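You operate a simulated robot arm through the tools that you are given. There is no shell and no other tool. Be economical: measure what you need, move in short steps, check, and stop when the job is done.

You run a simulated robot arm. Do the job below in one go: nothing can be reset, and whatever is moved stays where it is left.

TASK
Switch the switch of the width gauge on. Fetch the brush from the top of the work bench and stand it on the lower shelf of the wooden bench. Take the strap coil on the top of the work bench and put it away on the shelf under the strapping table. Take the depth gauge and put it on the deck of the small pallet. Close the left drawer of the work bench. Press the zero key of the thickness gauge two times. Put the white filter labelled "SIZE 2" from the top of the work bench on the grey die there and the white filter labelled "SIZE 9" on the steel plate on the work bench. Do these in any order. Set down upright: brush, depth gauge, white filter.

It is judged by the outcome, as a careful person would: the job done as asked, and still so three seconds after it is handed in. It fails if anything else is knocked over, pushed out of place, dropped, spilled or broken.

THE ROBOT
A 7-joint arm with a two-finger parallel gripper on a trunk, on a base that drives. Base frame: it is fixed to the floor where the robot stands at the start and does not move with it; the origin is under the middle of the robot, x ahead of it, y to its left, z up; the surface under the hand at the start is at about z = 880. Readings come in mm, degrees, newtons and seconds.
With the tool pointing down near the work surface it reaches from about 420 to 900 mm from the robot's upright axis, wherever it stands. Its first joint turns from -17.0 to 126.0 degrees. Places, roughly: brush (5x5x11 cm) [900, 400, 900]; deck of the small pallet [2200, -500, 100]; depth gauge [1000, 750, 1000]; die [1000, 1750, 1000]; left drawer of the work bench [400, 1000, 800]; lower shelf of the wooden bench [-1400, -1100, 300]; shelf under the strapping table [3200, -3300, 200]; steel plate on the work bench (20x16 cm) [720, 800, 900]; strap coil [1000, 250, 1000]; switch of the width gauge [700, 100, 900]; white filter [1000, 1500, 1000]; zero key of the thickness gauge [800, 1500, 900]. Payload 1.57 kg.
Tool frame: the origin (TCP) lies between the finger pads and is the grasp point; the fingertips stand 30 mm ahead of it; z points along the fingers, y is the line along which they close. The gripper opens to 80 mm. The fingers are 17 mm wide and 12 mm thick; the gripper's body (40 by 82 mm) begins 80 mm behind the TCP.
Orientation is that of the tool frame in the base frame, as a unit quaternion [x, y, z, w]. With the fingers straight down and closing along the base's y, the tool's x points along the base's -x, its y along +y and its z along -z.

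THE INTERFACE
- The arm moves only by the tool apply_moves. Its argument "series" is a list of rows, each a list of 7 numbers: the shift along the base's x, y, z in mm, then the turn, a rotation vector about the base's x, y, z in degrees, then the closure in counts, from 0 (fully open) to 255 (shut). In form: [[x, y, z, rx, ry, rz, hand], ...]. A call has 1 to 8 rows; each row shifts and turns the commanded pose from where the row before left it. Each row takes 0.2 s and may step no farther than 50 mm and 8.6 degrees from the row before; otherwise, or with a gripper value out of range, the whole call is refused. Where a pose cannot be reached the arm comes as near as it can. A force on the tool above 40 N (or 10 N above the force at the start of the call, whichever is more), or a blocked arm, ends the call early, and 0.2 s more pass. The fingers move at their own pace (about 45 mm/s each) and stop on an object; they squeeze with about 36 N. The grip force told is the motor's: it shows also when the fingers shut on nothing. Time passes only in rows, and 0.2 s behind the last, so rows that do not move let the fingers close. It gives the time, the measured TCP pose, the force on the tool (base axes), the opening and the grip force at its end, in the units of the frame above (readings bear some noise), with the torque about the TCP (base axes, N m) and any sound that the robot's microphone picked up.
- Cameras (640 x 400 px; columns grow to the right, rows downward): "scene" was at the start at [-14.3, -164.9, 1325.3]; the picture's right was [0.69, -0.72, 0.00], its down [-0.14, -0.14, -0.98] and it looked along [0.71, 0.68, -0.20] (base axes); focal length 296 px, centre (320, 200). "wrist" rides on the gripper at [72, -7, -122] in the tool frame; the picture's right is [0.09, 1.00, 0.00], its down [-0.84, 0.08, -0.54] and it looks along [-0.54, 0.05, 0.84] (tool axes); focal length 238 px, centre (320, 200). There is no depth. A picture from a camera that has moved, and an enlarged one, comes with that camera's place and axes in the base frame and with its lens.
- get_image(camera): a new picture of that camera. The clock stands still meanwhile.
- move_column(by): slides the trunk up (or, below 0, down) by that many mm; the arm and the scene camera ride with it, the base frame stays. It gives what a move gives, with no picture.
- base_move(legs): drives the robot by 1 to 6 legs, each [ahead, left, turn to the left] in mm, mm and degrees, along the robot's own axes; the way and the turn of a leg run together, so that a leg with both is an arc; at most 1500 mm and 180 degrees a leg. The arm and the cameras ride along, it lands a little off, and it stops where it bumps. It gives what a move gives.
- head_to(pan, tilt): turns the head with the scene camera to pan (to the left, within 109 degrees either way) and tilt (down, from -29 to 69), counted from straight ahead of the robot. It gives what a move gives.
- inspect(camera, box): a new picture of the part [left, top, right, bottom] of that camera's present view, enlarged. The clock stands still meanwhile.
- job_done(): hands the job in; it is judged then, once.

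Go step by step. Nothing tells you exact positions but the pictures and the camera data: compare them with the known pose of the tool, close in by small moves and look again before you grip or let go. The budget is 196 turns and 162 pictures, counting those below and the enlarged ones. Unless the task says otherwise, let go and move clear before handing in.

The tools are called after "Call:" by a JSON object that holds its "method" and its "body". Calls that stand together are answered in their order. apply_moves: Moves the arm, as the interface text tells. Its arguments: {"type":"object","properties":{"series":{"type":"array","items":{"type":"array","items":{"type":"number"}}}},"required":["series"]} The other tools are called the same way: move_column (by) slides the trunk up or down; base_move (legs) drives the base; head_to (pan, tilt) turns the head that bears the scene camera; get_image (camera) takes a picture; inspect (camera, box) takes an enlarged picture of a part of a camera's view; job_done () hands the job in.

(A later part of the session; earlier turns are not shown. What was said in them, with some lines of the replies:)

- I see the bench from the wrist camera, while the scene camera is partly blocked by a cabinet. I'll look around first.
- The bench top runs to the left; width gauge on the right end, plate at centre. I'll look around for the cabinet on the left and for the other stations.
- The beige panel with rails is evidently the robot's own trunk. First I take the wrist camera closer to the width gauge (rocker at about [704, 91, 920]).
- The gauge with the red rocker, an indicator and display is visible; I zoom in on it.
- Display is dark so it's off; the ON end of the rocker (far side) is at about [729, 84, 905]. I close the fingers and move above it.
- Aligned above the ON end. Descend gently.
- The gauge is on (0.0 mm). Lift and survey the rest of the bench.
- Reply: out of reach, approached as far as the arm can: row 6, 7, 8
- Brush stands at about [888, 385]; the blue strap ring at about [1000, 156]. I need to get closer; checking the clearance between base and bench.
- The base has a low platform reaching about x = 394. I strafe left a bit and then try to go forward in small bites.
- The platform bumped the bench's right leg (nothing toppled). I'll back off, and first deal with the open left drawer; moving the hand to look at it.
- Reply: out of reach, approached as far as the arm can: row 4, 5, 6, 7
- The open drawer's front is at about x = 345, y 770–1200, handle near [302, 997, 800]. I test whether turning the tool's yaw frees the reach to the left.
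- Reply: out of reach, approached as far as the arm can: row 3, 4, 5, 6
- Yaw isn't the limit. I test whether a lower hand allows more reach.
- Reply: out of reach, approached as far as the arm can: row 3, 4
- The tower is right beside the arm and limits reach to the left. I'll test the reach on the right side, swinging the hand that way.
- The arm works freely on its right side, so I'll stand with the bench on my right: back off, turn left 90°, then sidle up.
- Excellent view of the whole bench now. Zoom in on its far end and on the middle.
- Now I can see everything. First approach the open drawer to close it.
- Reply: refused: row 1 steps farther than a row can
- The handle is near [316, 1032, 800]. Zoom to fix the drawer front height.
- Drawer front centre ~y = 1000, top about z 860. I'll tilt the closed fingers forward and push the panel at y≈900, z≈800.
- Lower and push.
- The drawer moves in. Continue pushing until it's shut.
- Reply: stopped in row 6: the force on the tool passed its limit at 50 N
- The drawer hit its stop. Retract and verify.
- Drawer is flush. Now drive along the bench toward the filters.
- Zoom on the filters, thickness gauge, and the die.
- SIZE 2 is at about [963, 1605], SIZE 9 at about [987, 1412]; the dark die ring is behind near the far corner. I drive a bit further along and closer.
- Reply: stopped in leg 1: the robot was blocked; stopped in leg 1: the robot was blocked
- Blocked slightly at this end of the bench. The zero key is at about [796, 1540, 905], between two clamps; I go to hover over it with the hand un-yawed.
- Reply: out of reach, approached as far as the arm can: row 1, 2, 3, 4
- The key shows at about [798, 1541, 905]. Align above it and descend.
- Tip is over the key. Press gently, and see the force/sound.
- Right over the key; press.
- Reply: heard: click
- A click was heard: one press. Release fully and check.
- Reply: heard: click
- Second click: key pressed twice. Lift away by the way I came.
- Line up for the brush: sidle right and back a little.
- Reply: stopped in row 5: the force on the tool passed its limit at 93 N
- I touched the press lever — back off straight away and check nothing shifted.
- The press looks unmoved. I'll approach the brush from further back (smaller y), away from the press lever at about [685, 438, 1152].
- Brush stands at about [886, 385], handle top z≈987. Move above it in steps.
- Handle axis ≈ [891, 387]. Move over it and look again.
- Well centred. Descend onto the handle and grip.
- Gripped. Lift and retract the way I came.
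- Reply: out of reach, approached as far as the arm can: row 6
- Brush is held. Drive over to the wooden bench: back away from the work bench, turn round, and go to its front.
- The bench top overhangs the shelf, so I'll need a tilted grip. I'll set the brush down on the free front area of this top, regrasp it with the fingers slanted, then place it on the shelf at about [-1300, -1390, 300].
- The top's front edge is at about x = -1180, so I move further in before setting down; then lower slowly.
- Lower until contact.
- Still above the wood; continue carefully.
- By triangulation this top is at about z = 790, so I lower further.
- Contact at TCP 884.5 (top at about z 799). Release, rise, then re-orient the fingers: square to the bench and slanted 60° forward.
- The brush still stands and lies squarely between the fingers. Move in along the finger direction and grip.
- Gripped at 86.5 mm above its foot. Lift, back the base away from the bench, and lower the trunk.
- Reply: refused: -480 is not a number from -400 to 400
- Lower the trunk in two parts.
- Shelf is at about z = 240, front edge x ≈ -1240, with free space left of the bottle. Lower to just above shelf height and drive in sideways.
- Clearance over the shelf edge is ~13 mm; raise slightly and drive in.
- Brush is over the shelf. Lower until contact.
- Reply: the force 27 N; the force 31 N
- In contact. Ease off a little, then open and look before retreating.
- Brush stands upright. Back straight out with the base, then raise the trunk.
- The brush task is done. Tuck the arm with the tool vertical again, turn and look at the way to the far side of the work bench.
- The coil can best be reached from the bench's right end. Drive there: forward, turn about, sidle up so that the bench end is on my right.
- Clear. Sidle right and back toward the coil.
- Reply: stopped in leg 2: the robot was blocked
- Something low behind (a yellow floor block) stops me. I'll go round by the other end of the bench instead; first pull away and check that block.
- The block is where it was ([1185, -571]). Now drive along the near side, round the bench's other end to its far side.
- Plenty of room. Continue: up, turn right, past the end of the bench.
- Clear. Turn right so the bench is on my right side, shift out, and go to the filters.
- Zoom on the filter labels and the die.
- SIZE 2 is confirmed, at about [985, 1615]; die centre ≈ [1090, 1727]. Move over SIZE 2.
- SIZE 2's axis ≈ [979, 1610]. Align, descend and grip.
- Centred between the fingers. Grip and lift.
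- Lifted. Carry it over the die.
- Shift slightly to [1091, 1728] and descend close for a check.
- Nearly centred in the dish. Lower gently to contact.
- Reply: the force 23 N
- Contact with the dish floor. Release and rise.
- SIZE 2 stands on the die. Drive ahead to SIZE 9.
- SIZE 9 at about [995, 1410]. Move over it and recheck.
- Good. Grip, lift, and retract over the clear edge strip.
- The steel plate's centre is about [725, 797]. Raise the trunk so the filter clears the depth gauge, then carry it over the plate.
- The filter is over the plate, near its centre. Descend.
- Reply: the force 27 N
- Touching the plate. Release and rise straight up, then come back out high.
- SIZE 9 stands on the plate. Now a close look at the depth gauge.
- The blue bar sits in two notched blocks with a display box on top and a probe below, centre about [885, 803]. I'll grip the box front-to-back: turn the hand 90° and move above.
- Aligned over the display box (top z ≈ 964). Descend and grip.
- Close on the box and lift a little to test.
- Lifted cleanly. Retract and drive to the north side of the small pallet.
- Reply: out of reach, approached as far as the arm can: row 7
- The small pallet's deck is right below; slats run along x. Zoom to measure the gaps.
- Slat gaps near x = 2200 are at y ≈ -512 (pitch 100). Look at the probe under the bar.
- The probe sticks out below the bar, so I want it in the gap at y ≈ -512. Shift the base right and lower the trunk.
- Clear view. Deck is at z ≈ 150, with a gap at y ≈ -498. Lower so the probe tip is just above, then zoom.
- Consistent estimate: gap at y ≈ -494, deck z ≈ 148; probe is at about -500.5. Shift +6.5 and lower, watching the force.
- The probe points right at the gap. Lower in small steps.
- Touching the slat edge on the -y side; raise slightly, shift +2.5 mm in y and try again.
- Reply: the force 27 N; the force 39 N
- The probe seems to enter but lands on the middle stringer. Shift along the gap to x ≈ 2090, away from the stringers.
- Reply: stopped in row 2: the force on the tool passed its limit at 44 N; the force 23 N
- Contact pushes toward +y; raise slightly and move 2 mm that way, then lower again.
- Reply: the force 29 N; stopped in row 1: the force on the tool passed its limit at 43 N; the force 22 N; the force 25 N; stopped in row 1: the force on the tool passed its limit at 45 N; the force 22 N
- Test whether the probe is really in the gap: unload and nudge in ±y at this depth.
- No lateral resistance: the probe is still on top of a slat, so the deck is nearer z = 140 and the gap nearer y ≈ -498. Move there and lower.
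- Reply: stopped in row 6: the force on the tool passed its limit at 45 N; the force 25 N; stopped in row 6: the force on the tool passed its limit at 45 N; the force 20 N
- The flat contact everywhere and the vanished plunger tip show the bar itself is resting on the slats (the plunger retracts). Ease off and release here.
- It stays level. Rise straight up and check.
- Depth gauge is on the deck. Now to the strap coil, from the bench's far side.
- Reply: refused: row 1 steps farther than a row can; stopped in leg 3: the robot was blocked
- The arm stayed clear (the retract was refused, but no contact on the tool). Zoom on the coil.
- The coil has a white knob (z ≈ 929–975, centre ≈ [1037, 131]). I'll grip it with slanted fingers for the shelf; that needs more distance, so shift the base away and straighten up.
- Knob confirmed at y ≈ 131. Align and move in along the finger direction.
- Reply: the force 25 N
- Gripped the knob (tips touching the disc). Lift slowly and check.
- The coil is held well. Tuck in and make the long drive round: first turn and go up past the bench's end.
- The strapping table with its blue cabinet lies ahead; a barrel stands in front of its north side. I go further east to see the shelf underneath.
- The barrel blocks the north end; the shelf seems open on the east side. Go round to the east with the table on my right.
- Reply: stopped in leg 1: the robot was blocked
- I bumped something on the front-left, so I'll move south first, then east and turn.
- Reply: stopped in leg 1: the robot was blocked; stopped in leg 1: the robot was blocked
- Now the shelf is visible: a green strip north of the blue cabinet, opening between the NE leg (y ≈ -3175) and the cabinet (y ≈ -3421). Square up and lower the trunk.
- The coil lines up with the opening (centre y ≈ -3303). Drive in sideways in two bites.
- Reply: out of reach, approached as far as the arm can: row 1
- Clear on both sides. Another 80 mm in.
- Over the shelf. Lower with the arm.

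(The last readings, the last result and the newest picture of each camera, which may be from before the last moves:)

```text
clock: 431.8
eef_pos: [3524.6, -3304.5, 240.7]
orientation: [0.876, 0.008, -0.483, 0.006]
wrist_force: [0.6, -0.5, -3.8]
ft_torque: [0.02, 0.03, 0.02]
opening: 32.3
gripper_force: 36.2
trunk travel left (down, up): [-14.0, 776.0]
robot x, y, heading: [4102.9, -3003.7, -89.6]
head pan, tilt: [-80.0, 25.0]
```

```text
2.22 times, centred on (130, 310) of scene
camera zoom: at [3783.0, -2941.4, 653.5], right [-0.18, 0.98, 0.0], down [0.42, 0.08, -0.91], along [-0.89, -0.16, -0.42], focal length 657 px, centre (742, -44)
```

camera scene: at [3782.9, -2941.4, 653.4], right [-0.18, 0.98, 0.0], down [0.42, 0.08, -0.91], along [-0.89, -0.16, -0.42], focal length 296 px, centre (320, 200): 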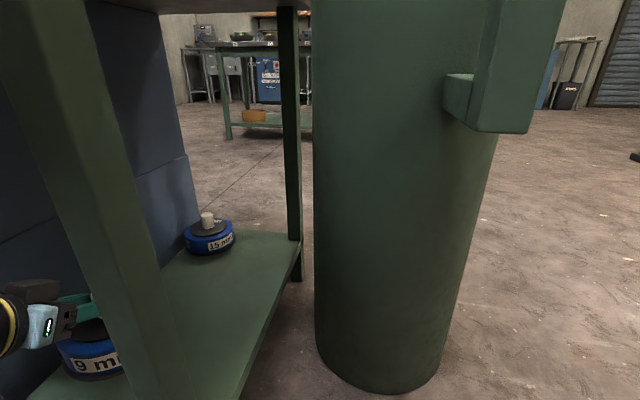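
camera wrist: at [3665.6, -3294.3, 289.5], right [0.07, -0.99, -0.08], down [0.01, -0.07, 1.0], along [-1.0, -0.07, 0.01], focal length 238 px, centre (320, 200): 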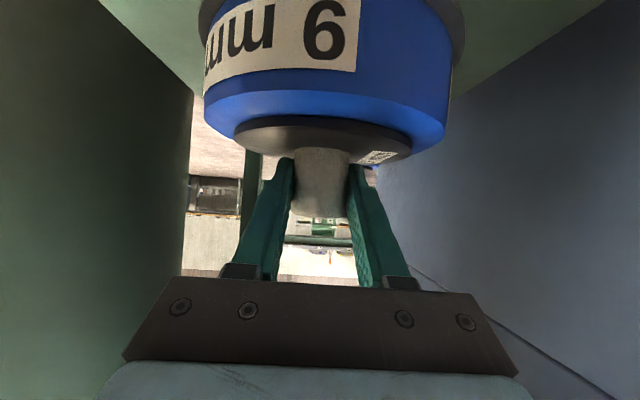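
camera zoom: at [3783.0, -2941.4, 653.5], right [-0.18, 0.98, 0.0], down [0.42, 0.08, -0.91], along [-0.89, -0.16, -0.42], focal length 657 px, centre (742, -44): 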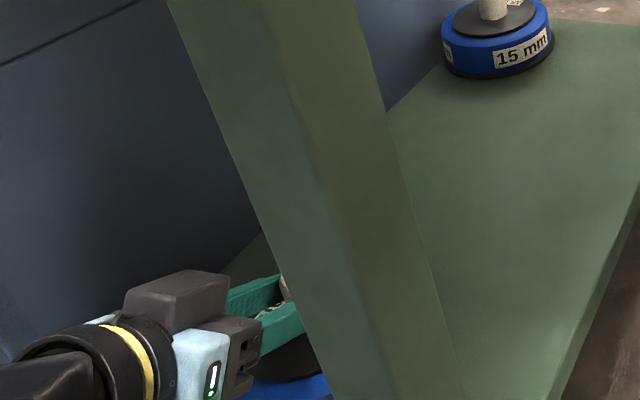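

Call:
{"method": "apply_moves", "body": {"series": [[0, 0, -2, 0, 0, 0, 255], [0, 0, -2, 0, 0, 0, 255]]}}

Call:
{"method": "apply_moves", "body": {"series": [[0, 0, -2, 0, 0, 0, 255], [0, 0, -2, 0, 0, 0, 255]]}}

```text
clock: 432.4
eef_pos: [3523.5, -3303.7, 238.2]
orientation: [0.874, 0.007, -0.486, 0.006]
wrist_force: [10.4, 0.5, 35.7]
ft_torque: [0.75, -0.09, -0.21]
opening: 32.2
gripper_force: 36.2
trunk travel left (down, up): [-14.0, 776.0]
robot x, y, heading: [4101.7, -3002.7, -89.8]
head pan, tilt: [-80.0, 25.0]
```

```text
clock: 432.8
eef_pos: [3523.8, -3304.3, 237.5]
orientation: [0.873, 0.007, -0.488, 0.006]
wrist_force: [11.0, -0.4, 25.3]
ft_torque: [0.84, -0.53, -0.25]
opening: 32.3
gripper_force: 36.2
trunk travel left (down, up): [-14.0, 776.0]
robot x, y, heading: [4104.4, -3007.9, -89.4]
head pan, tilt: [-80.0, 25.0]
stopped in row 1: the force on the tool passed its limit at 50 N (the readings are from after the stop); the commanded pose is now the measured one
```

Contact: the coil is on the shelf (z ≈ 160). Ease off, open, and look.

Call:
{"method": "apply_moves", "body": {"series": [[0, 0, 2, 0, 0, 0, 255], [0, 0, 0, 0, 0, 0, 200], [0, 0, 0, 0, 0, 0, 0], [0, 0, 0, 0, 0, 0, 0], [0, 0, 0, 0, 0, 0, 0], [0, 0, 0, 0, 0, 0, 0]]}}

Call:
{"method": "get_image", "body": {"camera": "wrist"}}

```text
clock: 434.2
eef_pos: [3522.8, -3305.1, 239.4]
orientation: [0.874, 0.007, -0.486, 0.006]
wrist_force: [-0.2, -2.2, 4.9]
ft_torque: [0.16, 0.07, 0.01]
opening: 78.3
gripper_force: 0.1
trunk travel left (down, up): [-14.0, 776.0]
robot x, y, heading: [4105.8, -3007.3, -89.9]
head pan, tilt: [-80.0, 25.0]
```

```text
6 pictures are left
camera wrist: at [3664.0, -3295.5, 242.9], right [0.07, -0.99, -0.07], down [0.02, -0.07, 1.0], along [-1.0, -0.07, 0.02], focal length 238 px, centre (320, 200)
```

wrist: 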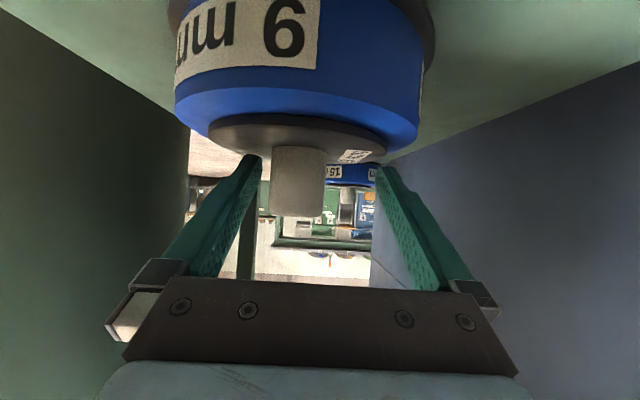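

The coil lies flat on the shelf. Retreat along the finger direction, then back out with the base.

Call:
{"method": "apply_moves", "body": {"series": [[0, -2, 4, 0, 0, 0, 0], [20, 0, 12, 0, 0, 0, 0], [30, 0, 18, 0, 0, 0, 0], [0, 0, 0, 0, 0, 0, 0]]}}

Call:
{"method": "base_move", "body": {"legs": [[0, 330, 0]]}}

Call:
{"method": "get_image", "body": {"camera": "wrist"}}

Call:
{"method": "get_image", "body": {"camera": "scene"}}

```text
clock: 435.2
eef_pos: [3542.8, -3327.0, 265.9]
orientation: [0.874, 0.007, -0.486, 0.006]
wrist_force: [0.0, 0.8, -0.4]
ft_torque: [0.01, 0.0, -0.03]
opening: 80.1
gripper_force: 0.0
out of reach, approached as far as the arm can: row 2, 3
trunk travel left (down, up): [-14.0, 776.0]
robot x, y, heading: [4105.8, -3007.6, -89.5]
head pan, tilt: [-80.0, 25.0]
```

```text
clock: 437.4
eef_pos: [3874.5, -3326.1, 267.4]
orientation: [0.874, 0.007, -0.486, 0.006]
wrist_force: [-0.1, 0.3, -0.6]
ft_torque: [-0.01, 0.0, 0.03]
opening: 80.2
gripper_force: 0.0
trunk travel left (down, up): [-14.0, 776.0]
robot x, y, heading: [4436.4, -3002.5, -89.5]
head pan, tilt: [-80.0, 25.0]
```

```text
5 pictures are left
camera wrist: at [4015.1, -3317.5, 270.0], right [0.07, -0.99, -0.07], down [0.02, -0.07, 1.0], along [-1.0, -0.07, 0.01], focal length 238 px, centre (320, 200)
```

wrist: 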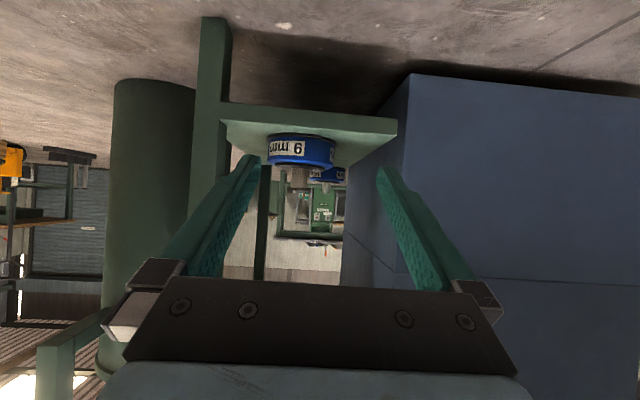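

```text
4 pictures are left
camera scene: at [4115.0, -2939.6, 653.5], right [-0.18, 0.98, 0.0], down [0.42, 0.08, -0.91], along [-0.89, -0.16, -0.42], focal length 296 px, centre (320, 200)
```

scene: 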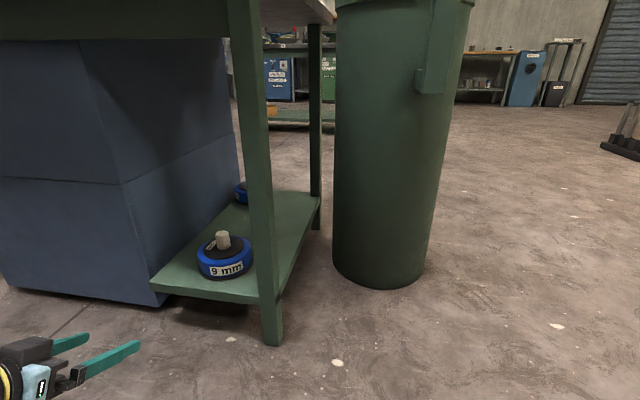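

All eight jobs are done and the hand is clear of everything: the 9 mm coil, the last item, sits flat on the shelf. I'm handing in.

Call:
{"method": "job_done", "body": {}}

```text
The job is handed in.
```

I did every part of the task and handed the job in. The brush, depth gauge and both filters were upright when I left them.

- **Bumps:** the base bumped things several times while driving. Near the strapping table I couldn't see what it hit, so something there may have shifted slightly.
- **Press lever:** the hand knocked the lever of the green press once, at about 93 N. The press looked unmoved afterwards.
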